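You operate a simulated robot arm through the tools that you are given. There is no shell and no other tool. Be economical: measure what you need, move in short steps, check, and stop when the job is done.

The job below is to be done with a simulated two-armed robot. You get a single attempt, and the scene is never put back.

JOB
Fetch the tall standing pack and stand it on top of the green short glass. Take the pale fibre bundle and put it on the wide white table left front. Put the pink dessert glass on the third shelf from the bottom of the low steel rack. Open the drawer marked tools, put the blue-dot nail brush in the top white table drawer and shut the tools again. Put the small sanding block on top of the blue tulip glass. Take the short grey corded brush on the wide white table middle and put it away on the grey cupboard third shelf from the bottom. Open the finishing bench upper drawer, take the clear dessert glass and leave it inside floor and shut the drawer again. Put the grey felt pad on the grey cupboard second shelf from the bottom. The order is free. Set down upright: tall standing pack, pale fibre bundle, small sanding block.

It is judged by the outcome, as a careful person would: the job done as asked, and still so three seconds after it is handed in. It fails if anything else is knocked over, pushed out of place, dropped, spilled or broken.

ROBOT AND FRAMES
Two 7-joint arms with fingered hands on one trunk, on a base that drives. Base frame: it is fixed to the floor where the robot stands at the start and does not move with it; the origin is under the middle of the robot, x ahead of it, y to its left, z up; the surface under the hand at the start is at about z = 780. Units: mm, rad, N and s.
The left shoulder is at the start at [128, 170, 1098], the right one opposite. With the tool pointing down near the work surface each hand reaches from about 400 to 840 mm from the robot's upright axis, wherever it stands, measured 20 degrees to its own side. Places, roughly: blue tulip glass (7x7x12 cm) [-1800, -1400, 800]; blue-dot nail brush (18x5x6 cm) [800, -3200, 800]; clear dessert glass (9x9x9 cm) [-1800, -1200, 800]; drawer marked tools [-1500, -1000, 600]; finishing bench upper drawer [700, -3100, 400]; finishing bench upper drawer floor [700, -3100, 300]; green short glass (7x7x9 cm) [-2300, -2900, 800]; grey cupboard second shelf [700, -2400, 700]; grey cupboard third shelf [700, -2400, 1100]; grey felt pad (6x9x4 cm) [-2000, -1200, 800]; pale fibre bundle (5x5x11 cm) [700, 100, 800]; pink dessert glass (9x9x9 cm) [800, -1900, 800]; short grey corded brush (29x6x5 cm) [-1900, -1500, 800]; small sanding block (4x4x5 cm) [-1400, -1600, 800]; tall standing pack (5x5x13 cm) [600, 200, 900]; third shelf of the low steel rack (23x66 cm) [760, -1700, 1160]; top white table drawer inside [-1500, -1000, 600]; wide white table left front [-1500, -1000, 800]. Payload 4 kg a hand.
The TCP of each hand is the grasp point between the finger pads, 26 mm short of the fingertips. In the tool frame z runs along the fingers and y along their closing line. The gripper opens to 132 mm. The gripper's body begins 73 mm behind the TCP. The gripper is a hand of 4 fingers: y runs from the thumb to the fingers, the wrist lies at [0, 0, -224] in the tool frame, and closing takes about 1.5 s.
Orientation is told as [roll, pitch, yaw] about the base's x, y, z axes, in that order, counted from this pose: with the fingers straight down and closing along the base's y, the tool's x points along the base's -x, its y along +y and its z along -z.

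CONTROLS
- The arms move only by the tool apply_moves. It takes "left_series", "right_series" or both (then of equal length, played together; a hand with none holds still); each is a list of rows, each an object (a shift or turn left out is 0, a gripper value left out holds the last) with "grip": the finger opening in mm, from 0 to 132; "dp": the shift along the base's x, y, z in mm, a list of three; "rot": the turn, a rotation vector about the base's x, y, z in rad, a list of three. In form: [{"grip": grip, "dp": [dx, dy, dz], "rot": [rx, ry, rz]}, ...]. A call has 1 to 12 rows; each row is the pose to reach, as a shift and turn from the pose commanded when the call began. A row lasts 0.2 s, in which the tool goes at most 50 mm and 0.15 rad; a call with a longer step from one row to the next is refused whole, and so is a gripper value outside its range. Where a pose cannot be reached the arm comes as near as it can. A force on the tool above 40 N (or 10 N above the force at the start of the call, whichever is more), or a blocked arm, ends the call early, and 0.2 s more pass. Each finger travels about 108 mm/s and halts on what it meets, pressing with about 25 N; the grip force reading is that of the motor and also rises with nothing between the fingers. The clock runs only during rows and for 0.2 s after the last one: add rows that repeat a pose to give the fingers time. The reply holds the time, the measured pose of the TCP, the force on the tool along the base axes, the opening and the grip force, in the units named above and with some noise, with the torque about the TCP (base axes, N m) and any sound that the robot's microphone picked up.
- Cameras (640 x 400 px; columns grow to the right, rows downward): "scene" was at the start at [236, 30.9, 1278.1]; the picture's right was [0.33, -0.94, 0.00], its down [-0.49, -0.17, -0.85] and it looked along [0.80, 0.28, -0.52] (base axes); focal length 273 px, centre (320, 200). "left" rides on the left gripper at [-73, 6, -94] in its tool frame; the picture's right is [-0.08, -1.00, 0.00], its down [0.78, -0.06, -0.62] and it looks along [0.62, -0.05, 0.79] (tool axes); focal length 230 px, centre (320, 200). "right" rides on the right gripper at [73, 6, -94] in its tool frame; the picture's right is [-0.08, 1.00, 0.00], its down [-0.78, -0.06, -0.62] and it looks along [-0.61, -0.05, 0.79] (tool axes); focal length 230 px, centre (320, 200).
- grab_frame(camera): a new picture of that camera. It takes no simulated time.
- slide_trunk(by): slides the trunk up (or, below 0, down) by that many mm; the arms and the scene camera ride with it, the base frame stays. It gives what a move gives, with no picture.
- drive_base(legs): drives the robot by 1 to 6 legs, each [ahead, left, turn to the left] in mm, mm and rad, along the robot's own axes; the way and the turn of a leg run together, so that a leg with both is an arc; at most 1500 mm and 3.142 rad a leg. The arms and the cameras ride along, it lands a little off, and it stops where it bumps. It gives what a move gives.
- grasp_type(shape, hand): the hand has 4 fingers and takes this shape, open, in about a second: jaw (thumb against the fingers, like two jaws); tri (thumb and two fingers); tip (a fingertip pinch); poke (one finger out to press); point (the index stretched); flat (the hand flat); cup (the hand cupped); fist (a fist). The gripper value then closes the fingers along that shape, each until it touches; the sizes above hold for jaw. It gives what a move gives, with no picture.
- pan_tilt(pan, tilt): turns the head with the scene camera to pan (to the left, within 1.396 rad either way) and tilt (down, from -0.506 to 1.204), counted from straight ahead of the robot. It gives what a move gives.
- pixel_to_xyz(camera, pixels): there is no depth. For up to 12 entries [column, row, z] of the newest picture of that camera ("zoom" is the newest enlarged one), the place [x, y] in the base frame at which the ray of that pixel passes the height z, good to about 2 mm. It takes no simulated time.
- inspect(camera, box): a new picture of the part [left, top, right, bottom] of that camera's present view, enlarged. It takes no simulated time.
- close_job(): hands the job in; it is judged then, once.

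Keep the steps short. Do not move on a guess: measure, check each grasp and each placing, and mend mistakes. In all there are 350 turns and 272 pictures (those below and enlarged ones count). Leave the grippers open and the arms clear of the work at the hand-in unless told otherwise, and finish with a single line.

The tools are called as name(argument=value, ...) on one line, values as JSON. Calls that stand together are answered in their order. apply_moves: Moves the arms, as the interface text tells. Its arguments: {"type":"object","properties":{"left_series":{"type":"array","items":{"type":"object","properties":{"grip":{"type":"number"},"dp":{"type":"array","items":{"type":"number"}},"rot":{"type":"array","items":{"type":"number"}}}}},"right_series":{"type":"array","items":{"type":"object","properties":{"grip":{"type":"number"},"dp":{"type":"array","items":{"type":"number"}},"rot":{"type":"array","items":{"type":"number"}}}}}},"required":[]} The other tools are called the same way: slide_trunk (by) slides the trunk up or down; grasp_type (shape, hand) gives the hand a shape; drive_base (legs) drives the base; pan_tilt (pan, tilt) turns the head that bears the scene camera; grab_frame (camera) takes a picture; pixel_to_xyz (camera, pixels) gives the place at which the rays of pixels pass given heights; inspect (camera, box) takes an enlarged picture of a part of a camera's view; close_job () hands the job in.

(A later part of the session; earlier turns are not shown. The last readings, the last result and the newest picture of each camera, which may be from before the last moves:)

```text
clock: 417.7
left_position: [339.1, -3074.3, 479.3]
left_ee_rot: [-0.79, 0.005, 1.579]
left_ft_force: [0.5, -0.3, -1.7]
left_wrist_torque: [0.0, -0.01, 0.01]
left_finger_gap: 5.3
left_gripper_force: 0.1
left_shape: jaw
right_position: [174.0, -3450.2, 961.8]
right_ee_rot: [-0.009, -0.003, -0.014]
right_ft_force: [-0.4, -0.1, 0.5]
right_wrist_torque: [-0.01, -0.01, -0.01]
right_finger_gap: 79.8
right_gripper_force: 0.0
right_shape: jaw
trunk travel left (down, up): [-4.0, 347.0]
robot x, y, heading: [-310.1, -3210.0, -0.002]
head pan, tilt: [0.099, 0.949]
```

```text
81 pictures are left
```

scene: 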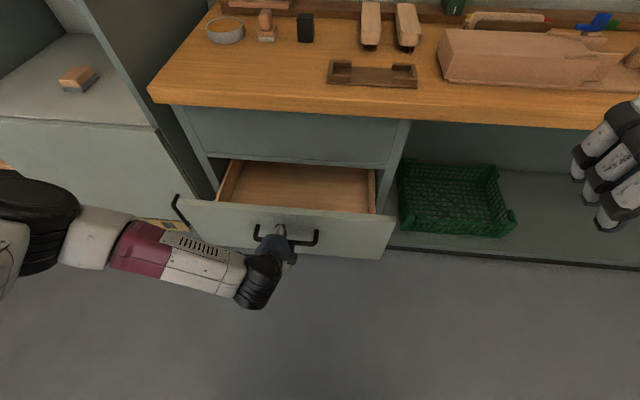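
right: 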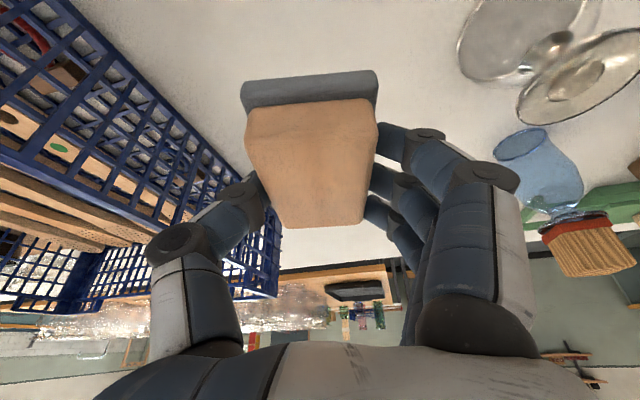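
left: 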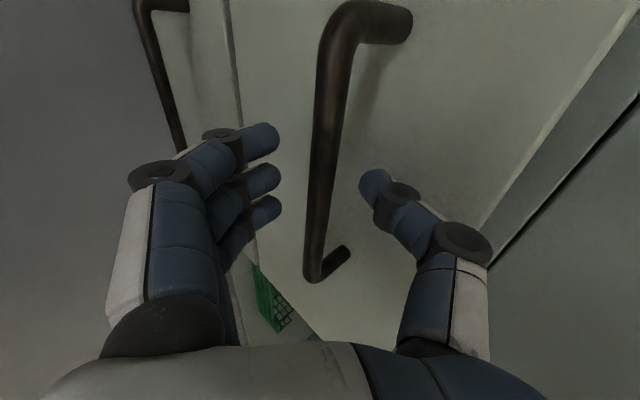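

Opening. Pull another 130 mm.

drive_base(legs=[[-130, 0, 0]])

apply_moves(left_series=[{"grip": 44}, {"grip": 44}, {"grip": 44}, {"dp": [-21, 0, 21]}, {"dp": [-45, 0, 45]}, {"dp": [-55, 0, 65]}, {"dp": [-60, 0, 95]}])

grab_frame(camera="scene")

```text
clock: 419.0
left_position: [208.2, -3074.6, 479.2]
left_ee_rot: [-0.788, 0.005, 1.577]
left_ft_force: [0.5, -0.8, -0.8]
left_wrist_torque: [0.01, 0.0, -0.02]
left_finger_gap: 4.6
left_gripper_force: 0.2
left_shape: jaw
right_position: [41.7, -3449.6, 961.1]
right_ee_rot: [-0.011, -0.003, -0.014]
right_ft_force: [-0.1, -1.1, 0.0]
right_wrist_torque: [0.02, -0.02, 0.0]
right_finger_gap: 79.6
right_gripper_force: 0.0
right_shape: jaw
trunk travel left (down, up): [-4.0, 347.0]
robot x, y, heading: [-439.5, -3210.2, -0.0]
head pan, tilt: [0.099, 0.949]
```

```text
clock: 420.6
left_position: [147.7, -3072.8, 573.8]
left_ee_rot: [-0.789, 0.005, 1.579]
left_ft_force: [0.0, -0.5, 0.8]
left_wrist_torque: [0.0, 0.02, 0.0]
left_finger_gap: 43.2
left_gripper_force: 0.2
left_shape: jaw
right_position: [43.3, -3449.7, 962.2]
right_ee_rot: [-0.01, -0.002, -0.015]
right_ft_force: [0.4, 0.3, 0.0]
right_wrist_torque: [0.01, -0.05, 0.03]
right_finger_gap: 79.4
right_gripper_force: 0.2
right_shape: jaw
trunk travel left (down, up): [-4.0, 347.0]
robot x, y, heading: [-446.6, -3209.9, -0.004]
head pan, tilt: [0.099, 0.949]
```

```text
80 pictures are left
```

scene: 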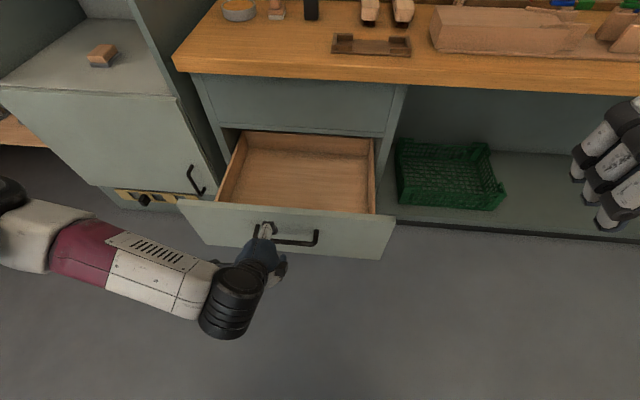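

inspect(camera="scene", box=[170, 120, 410, 270])

```text
2.67 times, centred on (290, 195) of scene
```

zoom: 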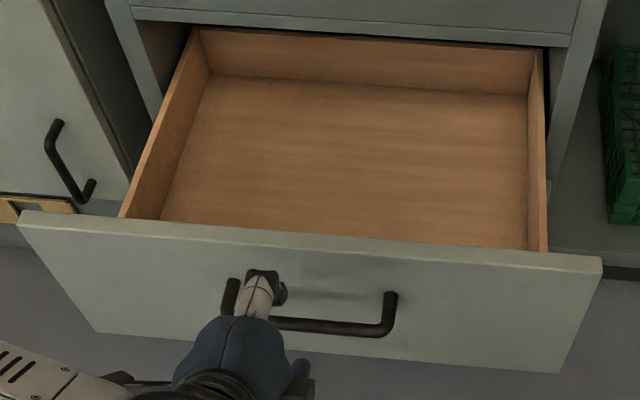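

pixel_to_xyz(camera="zoom", pixels=[[210, 75, 400], [527, 94, 400], [160, 218, 400], [527, 248, 400], [210, 75, 380], [300, 240, 575], [300, 240, 560], [20, 213, 575], [600, 262, 575], [350, 150, 400], [195, 30, 520], [540, 50, 520]])

```text
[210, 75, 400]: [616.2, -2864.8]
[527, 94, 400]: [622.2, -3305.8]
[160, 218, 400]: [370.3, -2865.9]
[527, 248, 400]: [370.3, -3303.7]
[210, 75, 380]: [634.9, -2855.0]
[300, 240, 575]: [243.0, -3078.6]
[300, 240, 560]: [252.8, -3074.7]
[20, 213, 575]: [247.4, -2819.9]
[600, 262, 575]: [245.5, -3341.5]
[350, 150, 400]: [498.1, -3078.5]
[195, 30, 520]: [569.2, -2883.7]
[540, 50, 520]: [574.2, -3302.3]
```

Drawer open, inside y −2865…−3304. Un-tilt and raise the left hand, raise trunk, then fetch the clear glass.

apply_moves(left_series=[{"dp": [-8, 10, 35], "rot": [0, 0.13, 0]}, {"dp": [-16, 20, 70], "rot": [0, 0.26, 0]}, {"dp": [-24, 35, 105], "rot": [0, 0.39, 0]}, {"dp": [-32, 50, 140], "rot": [0, 0.52, 0]}, {"dp": [-40, 65, 175], "rot": [0, 0.65, 0]}, {"dp": [-48, 80, 210], "rot": [0, 0.79, 0]}, {"dp": [-56, 95, 250], "rot": [0, 0.79, 0]}, {"dp": [-64, 110, 290], "rot": [0, 0.79, 0]}, {"dp": [-70, 120, 330], "rot": [0, 0.79, 0]}, {"dp": [-70, 120, 360], "rot": [0, 0.79, 0]}])

slide_trunk(by=110)

drive_base(legs=[[-80, 0, 0], [0, 0, -1.571], [-1450, 0, 0], [-1400, 0, 0]])

```text
clock: 422.8
left_position: [75.7, -2952.5, 933.9]
left_ee_rot: [0.003, -0.002, 1.578]
left_ft_force: [-1.2, 0.0, -0.3]
left_wrist_torque: [-0.04, 0.02, -0.01]
left_finger_gap: 44.0
left_gripper_force: 0.1
left_shape: jaw
right_position: [41.9, -3450.6, 961.5]
right_ee_rot: [-0.011, -0.002, -0.016]
right_ft_force: [0.2, 0.2, 0.2]
right_wrist_torque: [-0.01, 0.02, 0.0]
right_finger_gap: 79.5
right_gripper_force: 0.1
right_shape: jaw
trunk travel left (down, up): [-4.0, 347.0]
robot x, y, heading: [-441.7, -3211.6, -0.004]
head pan, tilt: [0.099, 0.949]
```

```text
clock: 424.3
left_position: [79.2, -2955.2, 1041.7]
left_ee_rot: [0.003, -0.002, 1.582]
left_ft_force: [0.7, -0.3, -0.7]
left_wrist_torque: [0.0, 0.04, -0.01]
left_finger_gap: 43.4
left_gripper_force: 0.1
left_shape: jaw
right_position: [43.0, -3450.3, 1069.8]
right_ee_rot: [-0.01, 0.002, -0.012]
right_ft_force: [-0.4, -0.7, 0.7]
right_wrist_torque: [0.0, 0.04, 0.02]
right_finger_gap: 79.3
right_gripper_force: 0.0
right_shape: jaw
trunk travel left (down, up): [-114.0, 237.0]
robot x, y, heading: [-442.6, -3209.7, -0.004]
head pan, tilt: [0.099, 0.949]
```

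```text
clock: 442.5
left_position: [-274.8, -865.7, 1043.5]
left_ee_rot: [0.0, -0.002, 0.011]
left_ft_force: [0.1, 1.1, -0.6]
left_wrist_torque: [-0.02, -0.02, -0.01]
left_finger_gap: 43.4
left_gripper_force: 0.0
left_shape: jaw
right_position: [-770.6, -831.5, 1071.6]
right_ee_rot: [-0.009, -0.001, -1.583]
right_ft_force: [-0.2, -0.2, -0.1]
right_wrist_torque: [0.02, -0.01, 0.0]
right_finger_gap: 79.1
right_gripper_force: 0.0
right_shape: jaw
trunk travel left (down, up): [-114.0, 237.0]
robot x, y, heading: [-528.2, -341.9, -1.571]
head pan, tilt: [0.099, 0.949]
```

drive_base(legs=[[-100, 0, 0], [0, -1110, 0], [75, 0, 0]])

pan_tilt(pan=-0.25, tilt=0.5)

grab_frame(camera="scene")

```text
clock: 453.9
left_position: [-1372.0, -838.5, 1041.9]
left_ee_rot: [0.002, -0.002, 0.014]
left_ft_force: [0.6, -0.6, 0.2]
left_wrist_torque: [0.0, -0.01, -0.03]
left_finger_gap: 43.7
left_gripper_force: 0.1
left_shape: jaw
right_position: [-1867.5, -804.6, 1071.3]
right_ee_rot: [-0.011, -0.002, -1.582]
right_ft_force: [-1.0, 0.2, -0.2]
right_wrist_torque: [0.02, -0.02, -0.02]
right_finger_gap: 79.4
right_gripper_force: 0.1
right_shape: jaw
trunk travel left (down, up): [-114.0, 237.0]
robot x, y, heading: [-1625.1, -322.2, -1.57]
head pan, tilt: [0.099, 0.949]
```

```text
clock: 454.8
left_position: [-1370.8, -838.9, 1044.3]
left_ee_rot: [0.003, -0.002, 0.013]
left_ft_force: [-0.4, 0.2, 0.3]
left_wrist_torque: [0.02, 0.0, 0.02]
left_finger_gap: 43.7
left_gripper_force: 0.0
left_shape: jaw
right_position: [-1868.0, -806.4, 1070.7]
right_ee_rot: [-0.011, -0.001, -1.581]
right_ft_force: [0.3, -0.4, -0.9]
right_wrist_torque: [0.0, 0.01, -0.01]
right_finger_gap: 79.7
right_gripper_force: 0.0
right_shape: jaw
trunk travel left (down, up): [-114.0, 237.0]
robot x, y, heading: [-1629.3, -320.2, -1.569]
head pan, tilt: [-0.25, 0.499]
```

```text
78 pictures are left
```

scene: 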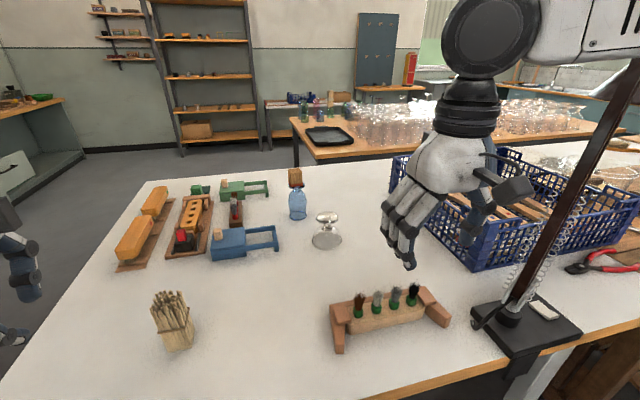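

drive_base(legs=[[50, 0, 0]])

inspect(camera="scene", box=[270, 170, 390, 270])

```text
clock: 455.7
left_position: [-1372.5, -889.1, 1042.5]
left_ee_rot: [0.003, -0.002, 0.015]
left_ft_force: [0.5, -0.7, 0.4]
left_wrist_torque: [0.04, 0.02, 0.02]
left_finger_gap: 43.7
left_gripper_force: 0.0
left_shape: jaw
right_position: [-1868.0, -856.5, 1071.3]
right_ee_rot: [-0.011, -0.002, -1.581]
right_ft_force: [-0.1, -0.2, -1.1]
right_wrist_torque: [0.01, -0.02, 0.01]
right_finger_gap: 79.5
right_gripper_force: 0.1
right_shape: jaw
trunk travel left (down, up): [-114.0, 237.0]
robot x, y, heading: [-1629.1, -370.6, -1.572]
head pan, tilt: [-0.25, 0.499]
```

```text
4.00 times, centred on (330, 220) of scene
```

zoom: 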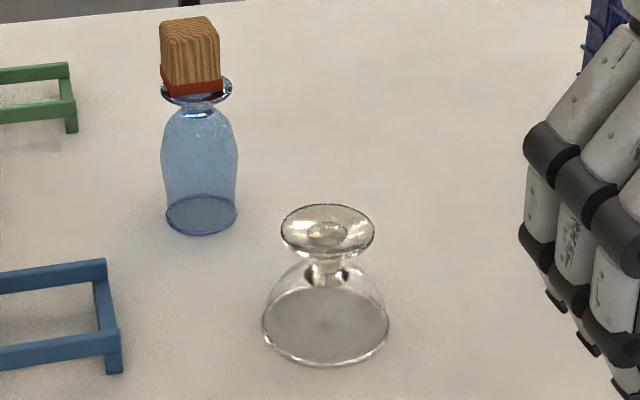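

pixel_to_xyz(camera="zoom", pixels=[[326, 325, 781], [262, 325, 781], [389, 325, 781], [327, 232, 868], [281, 232, 868], [375, 232, 868], [327, 232, 875]])

```text
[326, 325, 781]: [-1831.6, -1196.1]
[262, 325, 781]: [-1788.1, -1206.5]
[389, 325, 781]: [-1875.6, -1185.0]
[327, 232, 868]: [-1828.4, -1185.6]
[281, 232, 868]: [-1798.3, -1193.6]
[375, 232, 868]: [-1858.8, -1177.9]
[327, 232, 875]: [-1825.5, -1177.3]
```

Glass centre (−1831,−1196), foot ≈ 862. Bring the right hand above with tilt 0.4, opening 92.

apply_moves(right_series=[{"grip": 92, "dp": [4, -35, -10], "rot": [-0.05, 0, 0]}, {"dp": [8, -70, -20], "rot": [-0.1, 0, 0]}, {"dp": [12, -105, -32], "rot": [-0.16, 0, 0]}, {"dp": [16, -140, -45], "rot": [-0.22, 0, 0]}, {"dp": [20, -175, -60], "rot": [-0.28, 0, 0]}, {"dp": [24, -210, -75], "rot": [-0.34, 0, 0]}, {"dp": [28, -245, -92], "rot": [-0.4, 0, 0]}, {"dp": [32, -280, -110], "rot": [-0.4, 0, 0]}, {"dp": [35, -312, -128], "rot": [-0.4, 0, 0]}, {"dp": [37, -338, -145], "rot": [-0.4, 0, 0]}, {"dp": [37, -338, -145], "rot": [-0.4, 0, 0]}])

grab_frame(camera="right")

inspect(camera="scene", box=[250, 130, 450, 290])

```text
clock: 458.1
left_position: [-1372.6, -887.4, 1042.9]
left_ee_rot: [-0.001, -0.002, 0.014]
left_ft_force: [0.8, 0.8, -0.2]
left_wrist_torque: [0.04, -0.02, 0.0]
left_finger_gap: 43.8
left_gripper_force: 0.0
left_shape: jaw
right_position: [-1833.3, -1193.5, 926.9]
right_ee_rot: [-0.005, -0.402, -1.584]
right_ft_force: [0.6, 0.3, 0.3]
right_wrist_torque: [-0.01, -0.03, 0.01]
right_finger_gap: 91.3
right_gripper_force: 0.0
right_shape: jaw
trunk travel left (down, up): [-114.0, 237.0]
robot x, y, heading: [-1628.2, -371.0, -1.57]
head pan, tilt: [-0.25, 0.499]
```

```text
76 pictures are left
```

right: 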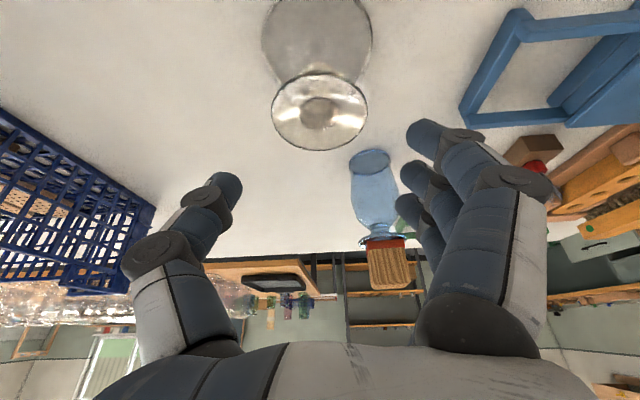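

```text
2.50 times, centred on (350, 210) of scene
```

zoom: 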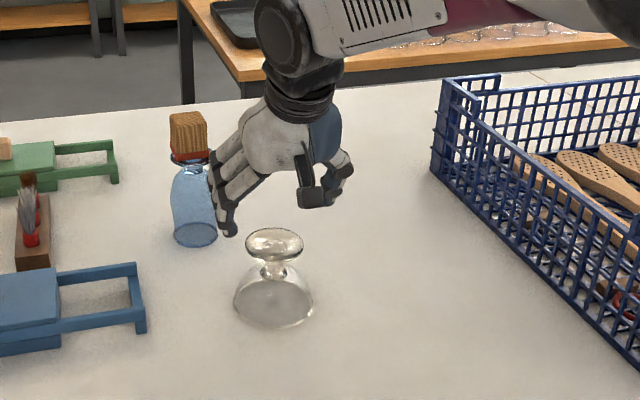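

pixel_to_xyz(camera="right", pixels=[[319, 113, 862], [319, 113, 868], [319, 113, 856]])

apply_moves(right_series=[{"dp": [1, -2, -20]}, {"dp": [1, -2, -38]}, {"dp": [1, -2, -50]}, {"dp": [1, -2, -56]}, {"dp": [1, -2, -56]}])

grab_frame(camera="right")

inspect(camera="scene", box=[270, 150, 410, 270])

```text
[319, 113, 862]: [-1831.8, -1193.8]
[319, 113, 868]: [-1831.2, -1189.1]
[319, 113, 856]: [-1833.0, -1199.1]
```

```text
clock: 459.3
left_position: [-1371.6, -888.8, 1043.1]
left_ee_rot: [-0.001, -0.002, 0.015]
left_ft_force: [0.6, 0.2, 0.0]
left_wrist_torque: [0.01, -0.03, 0.03]
left_finger_gap: 43.3
left_gripper_force: 0.1
left_shape: jaw
right_position: [-1830.2, -1196.4, 869.9]
right_ee_rot: [-0.006, -0.402, -1.582]
right_ft_force: [0.6, -0.1, -0.2]
right_wrist_torque: [0.03, 0.01, 0.0]
right_finger_gap: 91.7
right_gripper_force: 0.1
right_shape: jaw
trunk travel left (down, up): [-114.0, 237.0]
robot x, y, heading: [-1629.9, -369.3, -1.573]
head pan, tilt: [-0.25, 0.499]
```

```text
74 pictures are left
```

right: 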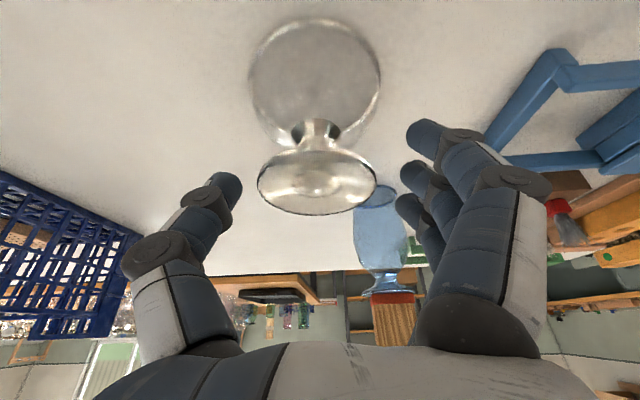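

```text
3.33 times, centred on (340, 210) of scene
```

zoom: 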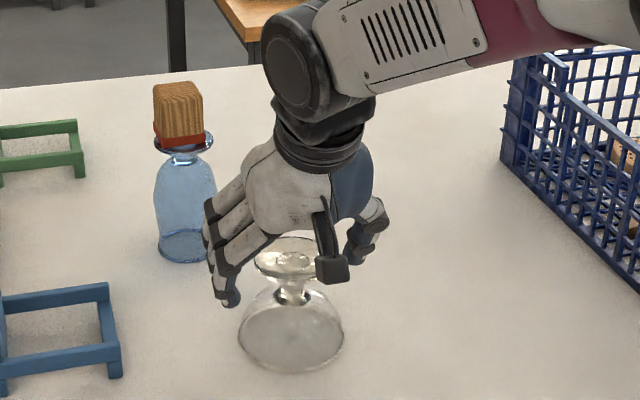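

Centred. Close on the foot.

apply_moves(right_series=[{"grip": 75}, {"grip": 60}, {"grip": 45}, {"grip": 45}, {"grip": 45}, {"grip": 45}])

grab_frame(camera="right")

```text
clock: 460.7
left_position: [-1371.8, -889.4, 1044.0]
left_ee_rot: [0.001, -0.001, 0.015]
left_ft_force: [0.4, 0.5, -1.1]
left_wrist_torque: [0.01, 0.02, 0.02]
left_finger_gap: 43.5
left_gripper_force: 0.1
left_shape: jaw
right_position: [-1830.2, -1195.8, 870.6]
right_ee_rot: [-0.006, -0.402, -1.583]
right_ft_force: [-0.2, 0.4, -1.3]
right_wrist_torque: [-0.04, 0.11, -0.03]
right_finger_gap: 48.3
right_gripper_force: 24.7
right_shape: jaw
trunk travel left (down, up): [-114.0, 237.0]
robot x, y, heading: [-1631.5, -368.1, -1.567]
head pan, tilt: [-0.25, 0.499]
```

```text
72 pictures are left
```

right: 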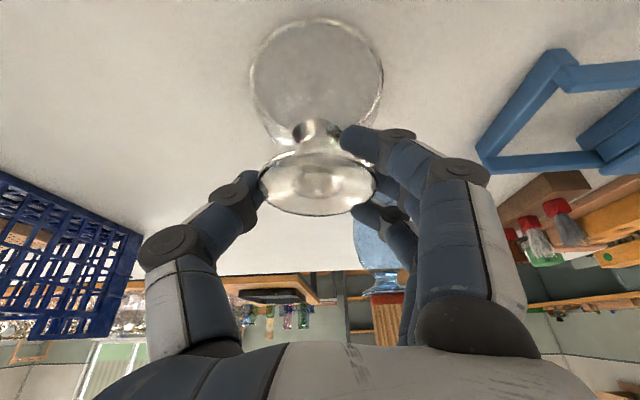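

Gripped. Lift slowly.

apply_moves(right_series=[{"dp": [0, 0, 4]}, {"dp": [0, 0, 10]}, {"dp": [0, 0, 20]}, {"dp": [0, 0, 35]}])

grab_frame(camera="right")

inspect(camera="scene", box=[270, 150, 410, 270])

```text
clock: 461.7
left_position: [-1371.4, -889.0, 1042.6]
left_ee_rot: [0.001, -0.002, 0.014]
left_ft_force: [-0.4, 0.3, -1.1]
left_wrist_torque: [-0.01, -0.01, 0.02]
left_finger_gap: 43.7
left_gripper_force: 0.0
left_shape: jaw
right_position: [-1828.9, -1195.6, 905.8]
right_ee_rot: [-0.007, -0.4, -1.583]
right_ft_force: [-0.3, -0.3, -1.8]
right_wrist_torque: [-0.02, 0.0, -0.05]
right_finger_gap: 45.9
right_gripper_force: 25.1
right_shape: jaw
trunk travel left (down, up): [-114.0, 237.0]
robot x, y, heading: [-1630.5, -366.4, -1.574]
head pan, tilt: [-0.25, 0.499]
```

```text
71 pictures are left
```

right: 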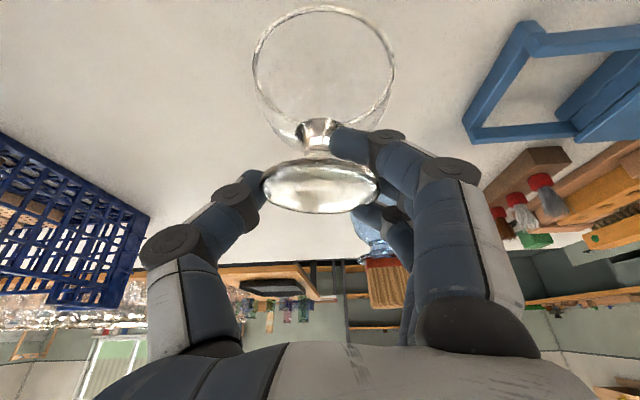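

```text
3.33 times, centred on (340, 210) of scene
```

zoom: 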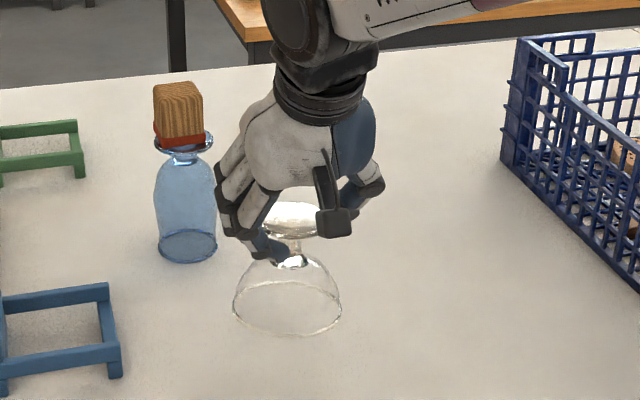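

The disc has tipped a little. Hold 2 s at low height to see whether the grip is stable.

apply_moves(right_series=[{"grip": 20}, {"grip": 20}, {"grip": 20}, {"grip": 20}, {"grip": 20}, {"grip": 20}, {"grip": 20}, {"grip": 20}, {"grip": 20}])

grab_frame(camera="right")

```text
clock: 463.7
left_position: [-1372.1, -888.6, 1042.8]
left_ee_rot: [0.001, -0.004, 0.012]
left_ft_force: [0.5, -0.5, -0.1]
left_wrist_torque: [-0.01, 0.02, 0.0]
left_finger_gap: 43.7
left_gripper_force: 0.0
left_shape: jaw
right_position: [-1829.3, -1194.7, 905.2]
right_ee_rot: [-0.004, -0.4, -1.582]
right_ft_force: [-0.3, -0.9, 0.7]
right_wrist_torque: [0.0, 0.01, -0.01]
right_finger_gap: 44.8
right_gripper_force: 25.3
right_shape: jaw
trunk travel left (down, up): [-114.0, 237.0]
robot x, y, heading: [-1627.2, -368.6, -1.568]
head pan, tilt: [-0.25, 0.499]
```

```text
69 pictures are left
```

right: 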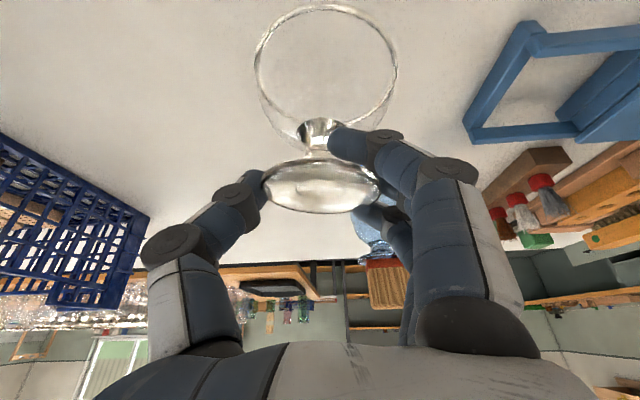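

Still creeping slightly. Set it back down and re-grip in the waist under the foot (self-locking).

apply_moves(right_series=[{"dp": [0, 0, -12]}, {"dp": [0, 0, -22]}, {"dp": [0, 0, -28]}, {"dp": [0, 0, -31]}, {"dp": [0, 0, -34]}])

inspect(camera="scene", box=[270, 150, 410, 270])

```text
clock: 464.9
left_position: [-1372.5, -886.4, 1045.5]
left_ee_rot: [0.0, -0.002, 0.012]
left_ft_force: [-0.7, -0.7, 0.2]
left_wrist_torque: [0.01, 0.0, 0.0]
left_finger_gap: 43.8
left_gripper_force: 0.0
left_shape: jaw
right_position: [-1829.1, -1196.8, 872.9]
right_ee_rot: [-0.004, -0.406, -1.582]
right_ft_force: [-0.1, 3.1, 2.8]
right_wrist_torque: [-0.06, 0.06, -0.04]
right_finger_gap: 44.8
right_gripper_force: 25.1
right_shape: jaw
trunk travel left (down, up): [-114.0, 237.0]
robot x, y, heading: [-1626.1, -367.2, -1.567]
head pan, tilt: [-0.25, 0.499]
```

```text
3.33 times, centred on (340, 210) of scene
```

zoom: 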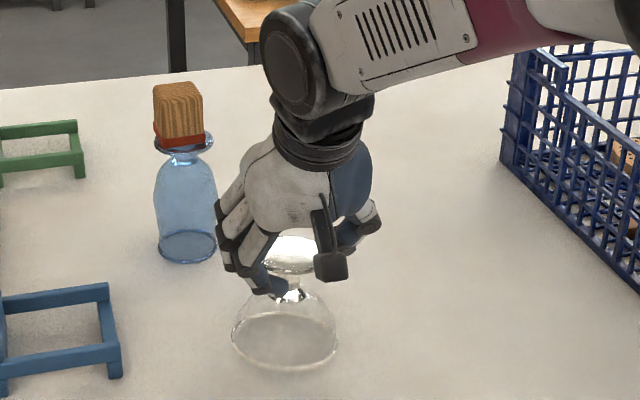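

apply_moves(right_series=[{"dp": [0, 0, -2]}, {"dp": [0, 0, -2], "grip": 55}, {"dp": [0, 0, -2], "grip": 70}, {"dp": [0, 0, -2], "grip": 92}, {"dp": [0, 0, -2], "grip": 92}, {"dp": [0, 0, -2], "grip": 92}, {"dp": [0, -1, -14], "grip": 92}, {"dp": [0, -1, -25], "grip": 92}, {"dp": [0, -1, -25], "grip": 92}])

grab_frame(camera="right")

inspect(camera="scene", box=[270, 150, 410, 270])

```text
clock: 466.9
left_position: [-1371.4, -887.8, 1043.0]
left_ee_rot: [0.001, 0.0, 0.013]
left_ft_force: [-1.4, 0.5, 0.0]
left_wrist_torque: [0.0, -0.02, 0.04]
left_finger_gap: 44.0
left_gripper_force: 0.2
left_shape: jaw
right_position: [-1828.1, -1196.0, 845.4]
right_ee_rot: [-0.005, -0.4, -1.583]
right_ft_force: [0.0, -0.1, 0.0]
right_wrist_torque: [0.0, -0.02, 0.02]
right_finger_gap: 91.7
right_gripper_force: 0.0
right_shape: jaw
trunk travel left (down, up): [-114.0, 237.0]
robot x, y, heading: [-1626.4, -368.8, -1.569]
head pan, tilt: [-0.25, 0.499]
```

```text
67 pictures are left
```

right: 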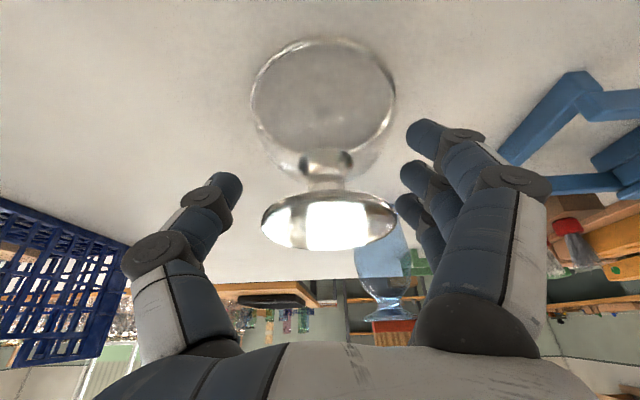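

```text
3.33 times, centred on (340, 210) of scene
```

zoom: 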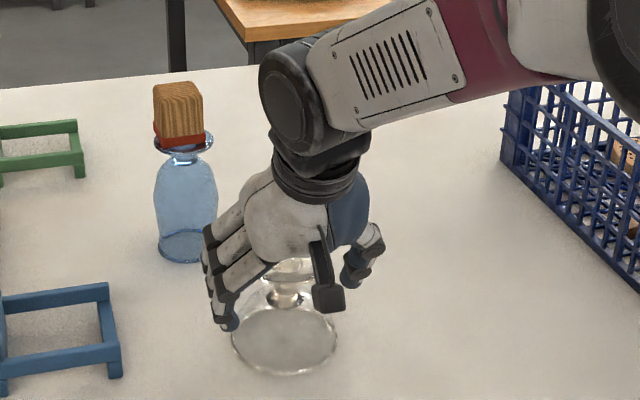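

Glass stands; fingers now at waist level. Close.

apply_moves(right_series=[{"grip": 75}, {"grip": 55}, {"grip": 35}, {"grip": 15}, {"grip": 10}, {"grip": 10}, {"grip": 10}, {"grip": 10}])

grab_frame(camera="right")

inspect(camera="scene", box=[270, 150, 410, 270])

```text
clock: 468.7
left_position: [-1371.2, -888.3, 1045.3]
left_ee_rot: [-0.001, -0.001, 0.014]
left_ft_force: [-0.4, -0.2, 0.6]
left_wrist_torque: [-0.02, 0.02, -0.01]
left_finger_gap: 43.4
left_gripper_force: 0.0
left_shape: jaw
right_position: [-1828.2, -1196.0, 847.9]
right_ee_rot: [-0.004, -0.404, -1.583]
right_ft_force: [4.0, -1.5, 12.9]
right_wrist_torque: [0.04, -0.94, -0.08]
right_finger_gap: 33.3
right_gripper_force: 24.6
right_shape: jaw
trunk travel left (down, up): [-114.0, 237.0]
robot x, y, heading: [-1629.2, -372.4, -1.57]
head pan, tilt: [-0.25, 0.499]
```

```text
65 pictures are left
```

right: 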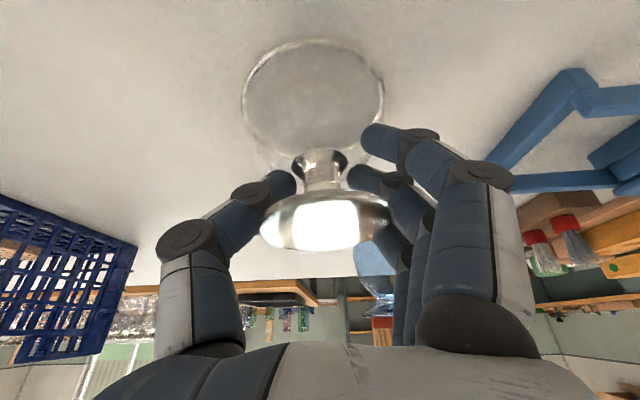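

```text
3.33 times, centred on (340, 210) of scene
```

zoom: 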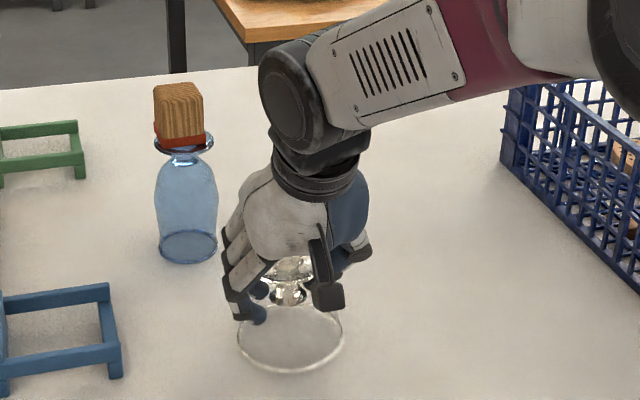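

Locked in the waist. Lift.

apply_moves(right_series=[{"dp": [0, 0, 6]}, {"dp": [0, 0, 15]}, {"dp": [0, 0, 30]}, {"dp": [0, 0, 50]}, {"dp": [0, 0, 50]}, {"dp": [0, 0, 50]}])

grab_frame(camera="right")

inspect(camera="scene", box=[270, 130, 410, 270])

```text
clock: 470.1
left_position: [-1371.3, -888.9, 1042.3]
left_ee_rot: [0.002, -0.002, 0.013]
left_ft_force: [0.6, 0.6, -0.3]
left_wrist_torque: [-0.02, 0.03, 0.02]
left_finger_gap: 43.8
left_gripper_force: 0.1
left_shape: jaw
right_position: [-1830.5, -1196.1, 896.5]
right_ee_rot: [-0.006, -0.401, -1.583]
right_ft_force: [-0.4, 0.5, -1.4]
right_wrist_torque: [0.0, -0.02, -0.01]
right_finger_gap: 32.4
right_gripper_force: 24.8
right_shape: jaw
trunk travel left (down, up): [-114.0, 237.0]
robot x, y, heading: [-1633.1, -368.7, -1.57]
head pan, tilt: [-0.25, 0.499]
```

```text
63 pictures are left
```

right: 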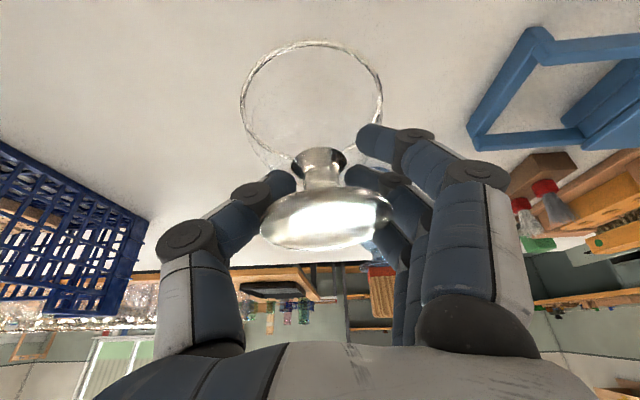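

```text
2.86 times, centred on (340, 200) of scene
```

zoom: 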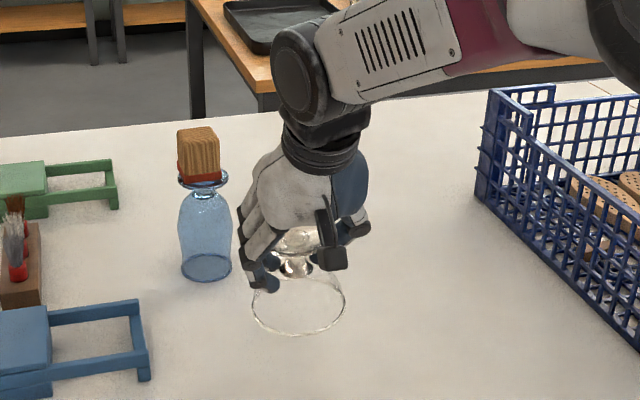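

Secure. Raise and retract the right hand.

apply_moves(right_series=[{"dp": [0, 5, 40]}, {"dp": [0, 15, 80]}, {"dp": [-2, 40, 115]}, {"dp": [-4, 80, 128]}, {"dp": [-8, 125, 135]}, {"dp": [-12, 170, 140]}, {"dp": [-16, 215, 145]}, {"dp": [-20, 260, 150]}, {"dp": [-24, 300, 155]}, {"dp": [-24, 330, 160]}])

drive_base(legs=[[-250, 0, 0], [0, 1150, 0]])

grab_frame(camera="right")

```text
clock: 472.3
left_position: [-1371.9, -888.9, 1043.5]
left_ee_rot: [0.001, -0.002, 0.013]
left_ft_force: [0.0, 0.4, 0.1]
left_wrist_torque: [0.02, -0.01, -0.04]
left_finger_gap: 43.6
left_gripper_force: 0.0
left_shape: jaw
right_position: [-1854.1, -862.2, 1054.4]
right_ee_rot: [-0.004, -0.404, -1.584]
right_ft_force: [0.3, 0.2, -2.3]
right_wrist_torque: [-0.01, -0.04, -0.01]
right_finger_gap: 31.7
right_gripper_force: 25.2
right_shape: jaw
trunk travel left (down, up): [-114.0, 237.0]
robot x, y, heading: [-1630.0, -369.9, -1.571]
head pan, tilt: [-0.25, 0.499]
```

```text
clock: 484.0
left_position: [-232.4, -646.9, 1042.5]
left_ee_rot: [0.002, -0.002, 0.004]
left_ft_force: [-0.4, -0.3, 0.0]
left_wrist_torque: [0.0, 0.0, 0.01]
left_finger_gap: 43.8
left_gripper_force: 0.1
left_shape: jaw
right_position: [-712.4, -617.4, 1053.7]
right_ee_rot: [-0.007, -0.401, -1.593]
right_ft_force: [-0.1, 0.0, -3.1]
right_wrist_torque: [0.01, 0.02, 0.02]
right_finger_gap: 31.8
right_gripper_force: 24.8
right_shape: jaw
trunk travel left (down, up): [-114.0, 237.0]
robot x, y, heading: [-484.4, -128.9, -1.577]
head pan, tilt: [-0.25, 0.499]
```

```text
61 pictures are left
```

right: 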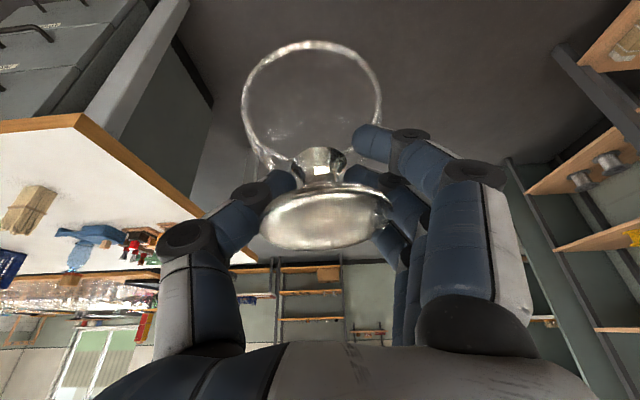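

Still firm. Drive south and turn east in front of the open drawer.

drive_base(legs=[[1450, 0, 0.006], [1380, 0, 0], [0, 0, 1.571]])

pan_tilt(pan=-0.2, tilt=0.85)

grab_frame(camera="scene")

```text
clock: 501.7
left_position: [-10.5, -2756.8, 1043.0]
left_ee_rot: [0.002, -0.002, 1.555]
left_ft_force: [-0.2, 1.5, -0.2]
left_wrist_torque: [-0.01, 0.0, 0.01]
left_finger_gap: 43.6
left_gripper_force: 0.0
left_shape: jaw
right_position: [-49.6, -3237.7, 1054.1]
right_ee_rot: [-0.004, -0.401, -0.043]
right_ft_force: [-0.1, -0.5, -2.3]
right_wrist_torque: [0.03, 0.0, 0.0]
right_finger_gap: 31.8
right_gripper_force: 25.3
right_shape: jaw
trunk travel left (down, up): [-114.0, 237.0]
robot x, y, heading: [-539.5, -2997.8, -0.033]
head pan, tilt: [-0.25, 0.499]
```

```text
clock: 502.6
left_position: [-11.5, -2757.3, 1043.1]
left_ee_rot: [0.002, -0.001, 1.554]
left_ft_force: [1.0, 1.2, 0.8]
left_wrist_torque: [0.0, 0.02, -0.02]
left_finger_gap: 43.6
left_gripper_force: 0.1
left_shape: jaw
right_position: [-51.1, -3237.8, 1052.7]
right_ee_rot: [-0.004, -0.401, -0.043]
right_ft_force: [-0.2, 0.5, -1.7]
right_wrist_torque: [0.01, 0.01, 0.05]
right_finger_gap: 31.6
right_gripper_force: 25.4
right_shape: jaw
trunk travel left (down, up): [-114.0, 237.0]
robot x, y, heading: [-536.3, -2996.0, -0.03]
head pan, tilt: [-0.201, 0.85]
```

```text
60 pictures are left
```

scene: 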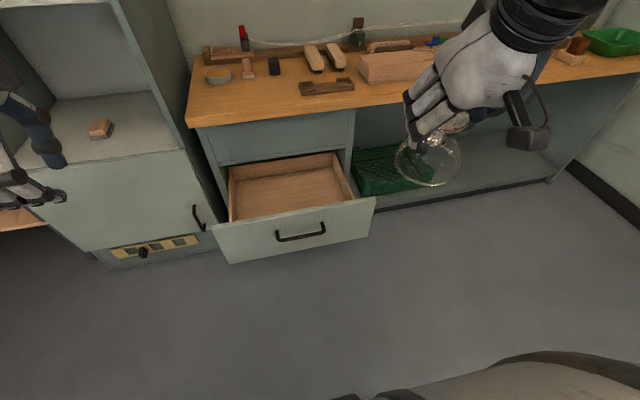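

drive_base(legs=[[380, 10, 0.03]])

slide_trunk(by=-112)

apply_moves(right_series=[{"dp": [8, 8, -40]}, {"dp": [16, 15, -80]}, {"dp": [24, 22, -120]}, {"dp": [32, 30, -160]}, {"dp": [40, 35, -200]}, {"dp": [45, 40, -240]}, {"dp": [50, 40, -280]}, {"dp": [50, 40, -300]}, {"dp": [50, 40, -300]}])

grab_frame(camera="scene")

```text
clock: 505.0
left_position: [361.6, -2740.6, 1043.8]
left_ee_rot: [0.0, -0.001, 1.576]
left_ft_force: [-0.5, -0.2, -0.3]
left_wrist_torque: [0.02, 0.01, 0.01]
left_finger_gap: 43.8
left_gripper_force: 0.1
left_shape: jaw
right_position: [334.0, -3221.5, 1054.8]
right_ee_rot: [-0.004, -0.402, -0.018]
right_ft_force: [-0.2, 0.5, -1.7]
right_wrist_torque: [0.02, 0.01, 0.01]
right_finger_gap: 31.6
right_gripper_force: 25.2
right_shape: jaw
trunk travel left (down, up): [-114.0, 237.0]
robot x, y, heading: [-156.8, -2993.4, -0.011]
head pan, tilt: [-0.201, 0.85]
```

```text
clock: 506.4
left_position: [361.0, -2740.0, 932.4]
left_ee_rot: [0.0, -0.001, 1.578]
left_ft_force: [0.2, -0.3, -0.2]
left_wrist_torque: [0.01, -0.01, 0.04]
left_finger_gap: 43.6
left_gripper_force: 0.0
left_shape: jaw
right_position: [334.4, -3220.9, 941.5]
right_ee_rot: [-0.006, -0.393, -0.018]
right_ft_force: [0.6, -0.4, -2.8]
right_wrist_torque: [-0.03, -0.04, 0.0]
right_finger_gap: 31.7
right_gripper_force: 24.9
right_shape: jaw
trunk travel left (down, up): [-2.0, 349.0]
robot x, y, heading: [-161.0, -2993.0, -0.002]
head pan, tilt: [-0.201, 0.85]
```

```text
clock: 508.4
left_position: [360.4, -2739.1, 931.8]
left_ee_rot: [0.0, 0.0, 1.578]
left_ft_force: [0.8, -0.2, -0.5]
left_wrist_torque: [-0.01, 0.01, 0.0]
left_finger_gap: 43.7
left_gripper_force: 0.0
left_shape: jaw
right_position: [385.2, -3181.0, 641.2]
right_ee_rot: [-0.006, -0.39, -0.019]
right_ft_force: [0.7, 0.5, -2.7]
right_wrist_torque: [-0.01, 0.01, 0.01]
right_finger_gap: 31.3
right_gripper_force: 25.3
right_shape: jaw
right hand out of reach, approached as far as the arm can: row 1, 2, 3, 4, 5
trunk travel left (down, up): [-2.0, 349.0]
robot x, y, heading: [-160.0, -2990.4, -0.002]
head pan, tilt: [-0.201, 0.85]
```

```text
59 pictures are left
```

scene: 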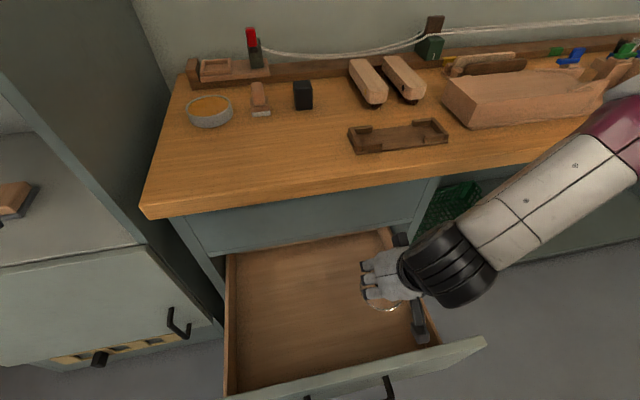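

Shift +60 in y for wall clearance and lower further.

apply_moves(right_series=[{"dp": [5, 20, 0]}, {"dp": [10, 40, 0]}, {"dp": [15, 60, -20]}, {"dp": [15, 60, -55]}, {"dp": [15, 60, -90]}, {"dp": [15, 60, -125]}, {"dp": [15, 60, -155]}, {"dp": [15, 60, -155]}])

grab_frame(camera="scene")

grab_frame(camera="right")

```text
clock: 510.2
left_position: [360.9, -2741.5, 931.7]
left_ee_rot: [0.0, -0.002, 1.578]
left_ft_force: [-0.5, -0.1, 0.6]
left_wrist_torque: [0.0, -0.01, -0.01]
left_finger_gap: 43.6
left_gripper_force: 0.0
left_shape: jaw
right_position: [402.6, -3123.5, 485.2]
right_ee_rot: [-0.006, -0.39, -0.018]
right_ft_force: [-0.8, -0.2, -1.8]
right_wrist_torque: [0.02, 0.0, 0.04]
right_finger_gap: 31.3
right_gripper_force: 24.8
right_shape: jaw
trunk travel left (down, up): [-2.0, 349.0]
robot x, y, heading: [-155.8, -2994.9, -0.002]
head pan, tilt: [-0.201, 0.85]
```

```text
58 pictures are left
```

scene: 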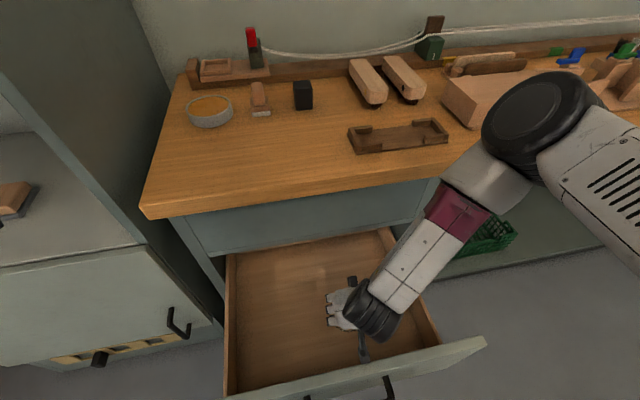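

```text
57 pictures are left
```

right: 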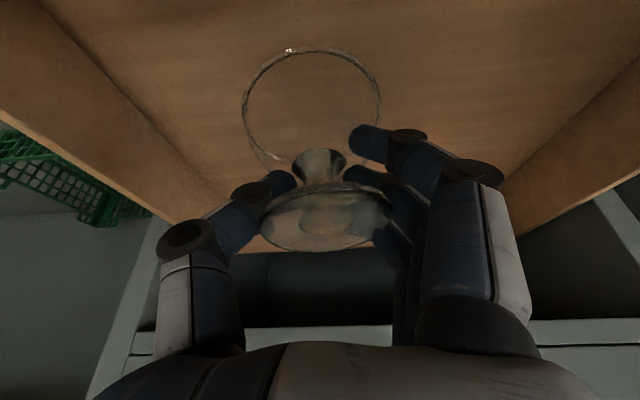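

Lower gradually to contact.

apply_moves(right_series=[{"dp": [0, 0, -20]}, {"dp": [0, 0, -38]}, {"dp": [0, 0, -50]}, {"dp": [0, 0, -58]}, {"dp": [0, 0, -64]}, {"dp": [0, 0, -70]}])

```text
clock: 511.6
left_position: [361.0, -2740.2, 932.3]
left_ee_rot: [0.001, -0.004, 1.578]
left_ft_force: [-0.4, 0.1, -0.4]
left_wrist_torque: [0.01, -0.01, 0.0]
left_finger_gap: 43.7
left_gripper_force: 0.1
left_shape: jaw
right_position: [401.2, -3121.2, 415.2]
right_ee_rot: [-0.006, -0.392, -0.016]
right_ft_force: [-0.2, -0.1, -2.3]
right_wrist_torque: [0.02, 0.0, -0.01]
right_finger_gap: 31.1
right_gripper_force: 25.1
right_shape: jaw
trunk travel left (down, up): [-2.0, 349.0]
robot x, y, heading: [-158.4, -2994.5, -0.005]
head pan, tilt: [-0.201, 0.85]
```

apply_moves(right_series=[{"dp": [0, 0, -5]}, {"dp": [0, 0, -10]}, {"dp": [0, 0, -15]}, {"dp": [0, 0, -19]}, {"dp": [0, 0, -22]}])

grab_frame(camera="right")

```text
clock: 512.5
left_position: [359.4, -2740.6, 933.9]
left_ee_rot: [-0.003, -0.002, 1.577]
left_ft_force: [1.5, 0.9, -0.2]
left_wrist_torque: [0.02, 0.03, 0.05]
left_finger_gap: 43.8
left_gripper_force: 0.0
left_shape: jaw
right_position: [406.3, -3120.6, 405.2]
right_ee_rot: [-0.003, -0.408, -0.022]
right_ft_force: [0.9, -6.2, 35.5]
right_wrist_torque: [1.08, 0.43, 0.08]
right_finger_gap: 33.9
right_gripper_force: 25.4
right_shape: jaw
trunk travel left (down, up): [-2.0, 349.0]
robot x, y, heading: [-156.2, -2993.7, -0.007]
head pan, tilt: [-0.201, 0.85]
stopped in row 4 (right hand): the force on the tool passed its limit at 45 N (the readings are from after the stop); the commanded pose is now the measured one
```

```text
56 pictures are left
```

right: 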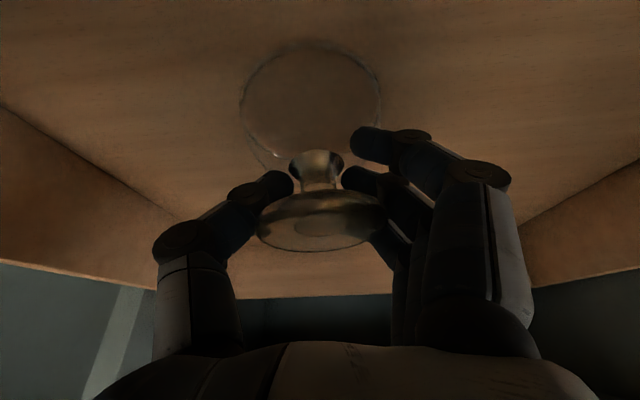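

On the floor. Ease up 5 mm and open fully.

apply_moves(right_series=[{"dp": [-1, 0, 5]}, {"dp": [-1, 0, 5], "grip": 45}, {"dp": [-1, 0, 5], "grip": 60}, {"dp": [-1, 0, 5], "grip": 80}, {"dp": [-1, 0, 5], "grip": 96}, {"dp": [-1, 0, 5], "grip": 96}, {"dp": [-1, 0, 5], "grip": 96}])

grab_frame(camera="right")

```text
clock: 514.1
left_position: [362.5, -2740.5, 932.0]
left_ee_rot: [-0.002, -0.001, 1.578]
left_ft_force: [0.6, -0.6, 0.1]
left_wrist_torque: [-0.01, 0.0, 0.02]
left_finger_gap: 43.9
left_gripper_force: 0.0
left_shape: jaw
right_position: [402.9, -3121.9, 406.1]
right_ee_rot: [-0.003, -0.4, -0.019]
right_ft_force: [-0.6, -0.4, -0.2]
right_wrist_torque: [-0.02, 0.0, 0.01]
right_finger_gap: 95.6
right_gripper_force: 0.0
right_shape: jaw
trunk travel left (down, up): [-2.0, 349.0]
robot x, y, heading: [-161.2, -2993.7, -0.001]
head pan, tilt: [-0.201, 0.85]
```

```text
55 pictures are left
```

right: 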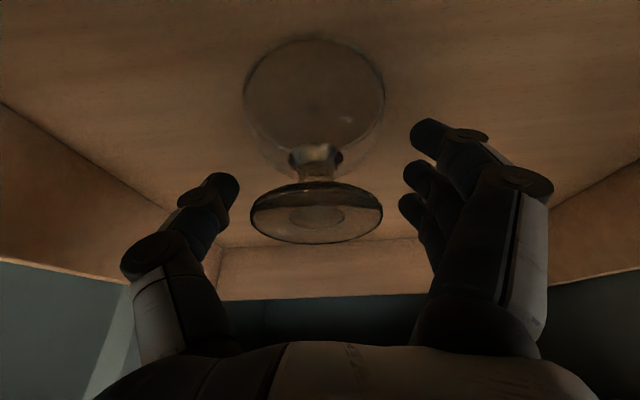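

Glass stands free. Rise straight up and out.

apply_moves(right_series=[{"dp": [0, 0, 15]}, {"dp": [0, 0, 40]}, {"dp": [0, 0, 75]}, {"dp": [0, 0, 115]}, {"dp": [0, 0, 160]}, {"dp": [-10, -10, 205]}, {"dp": [-20, -20, 250]}, {"dp": [-30, -40, 295]}, {"dp": [-40, -60, 340]}, {"dp": [-50, -80, 385]}, {"dp": [-60, -90, 430]}])

grab_frame(camera="scene")

```text
refused: row 8 steps farther than a row can; nothing moved
```

```text
54 pictures are left
```

scene: 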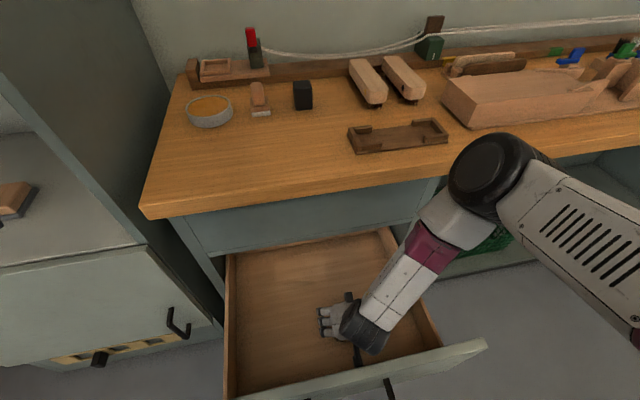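

apply_moves(right_series=[{"dp": [0, 0, 15]}, {"dp": [0, 0, 40]}, {"dp": [0, 0, 75]}, {"dp": [0, 0, 115]}, {"dp": [0, 0, 160]}, {"dp": [-5, -8, 205]}, {"dp": [-10, -16, 250]}, {"dp": [-18, -26, 290]}, {"dp": [-26, -38, 330]}, {"dp": [-34, -50, 370]}, {"dp": [-42, -62, 410]}, {"dp": [-50, -74, 450]}])

grab_frame(camera="scene")

```text
clock: 516.7
left_position: [361.9, -2740.7, 932.4]
left_ee_rot: [0.001, -0.002, 1.577]
left_ft_force: [-0.6, -0.5, 0.5]
left_wrist_torque: [0.01, -0.01, -0.01]
left_finger_gap: 43.4
left_gripper_force: 0.1
left_shape: jaw
right_position: [376.3, -3191.0, 865.9]
right_ee_rot: [-0.005, -0.395, -0.019]
right_ft_force: [0.1, 0.2, -0.2]
right_wrist_torque: [-0.02, -0.04, 0.01]
right_finger_gap: 95.6
right_gripper_force: 0.1
right_shape: jaw
right hand out of reach, approached as far as the arm can: row 9, 10, 11, 12
trunk travel left (down, up): [-2.0, 349.0]
robot x, y, heading: [-158.2, -2994.0, -0.004]
head pan, tilt: [-0.201, 0.85]
```

```text
53 pictures are left
```

scene: 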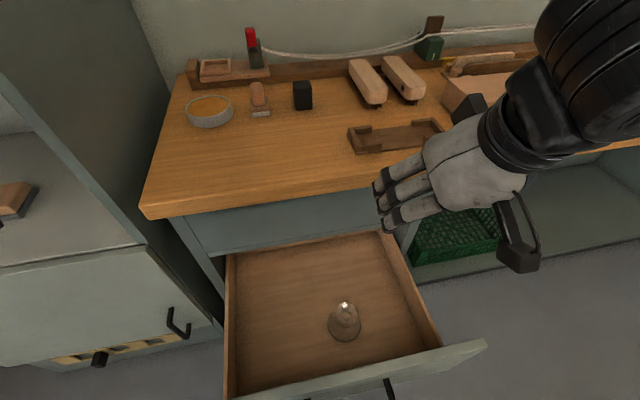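

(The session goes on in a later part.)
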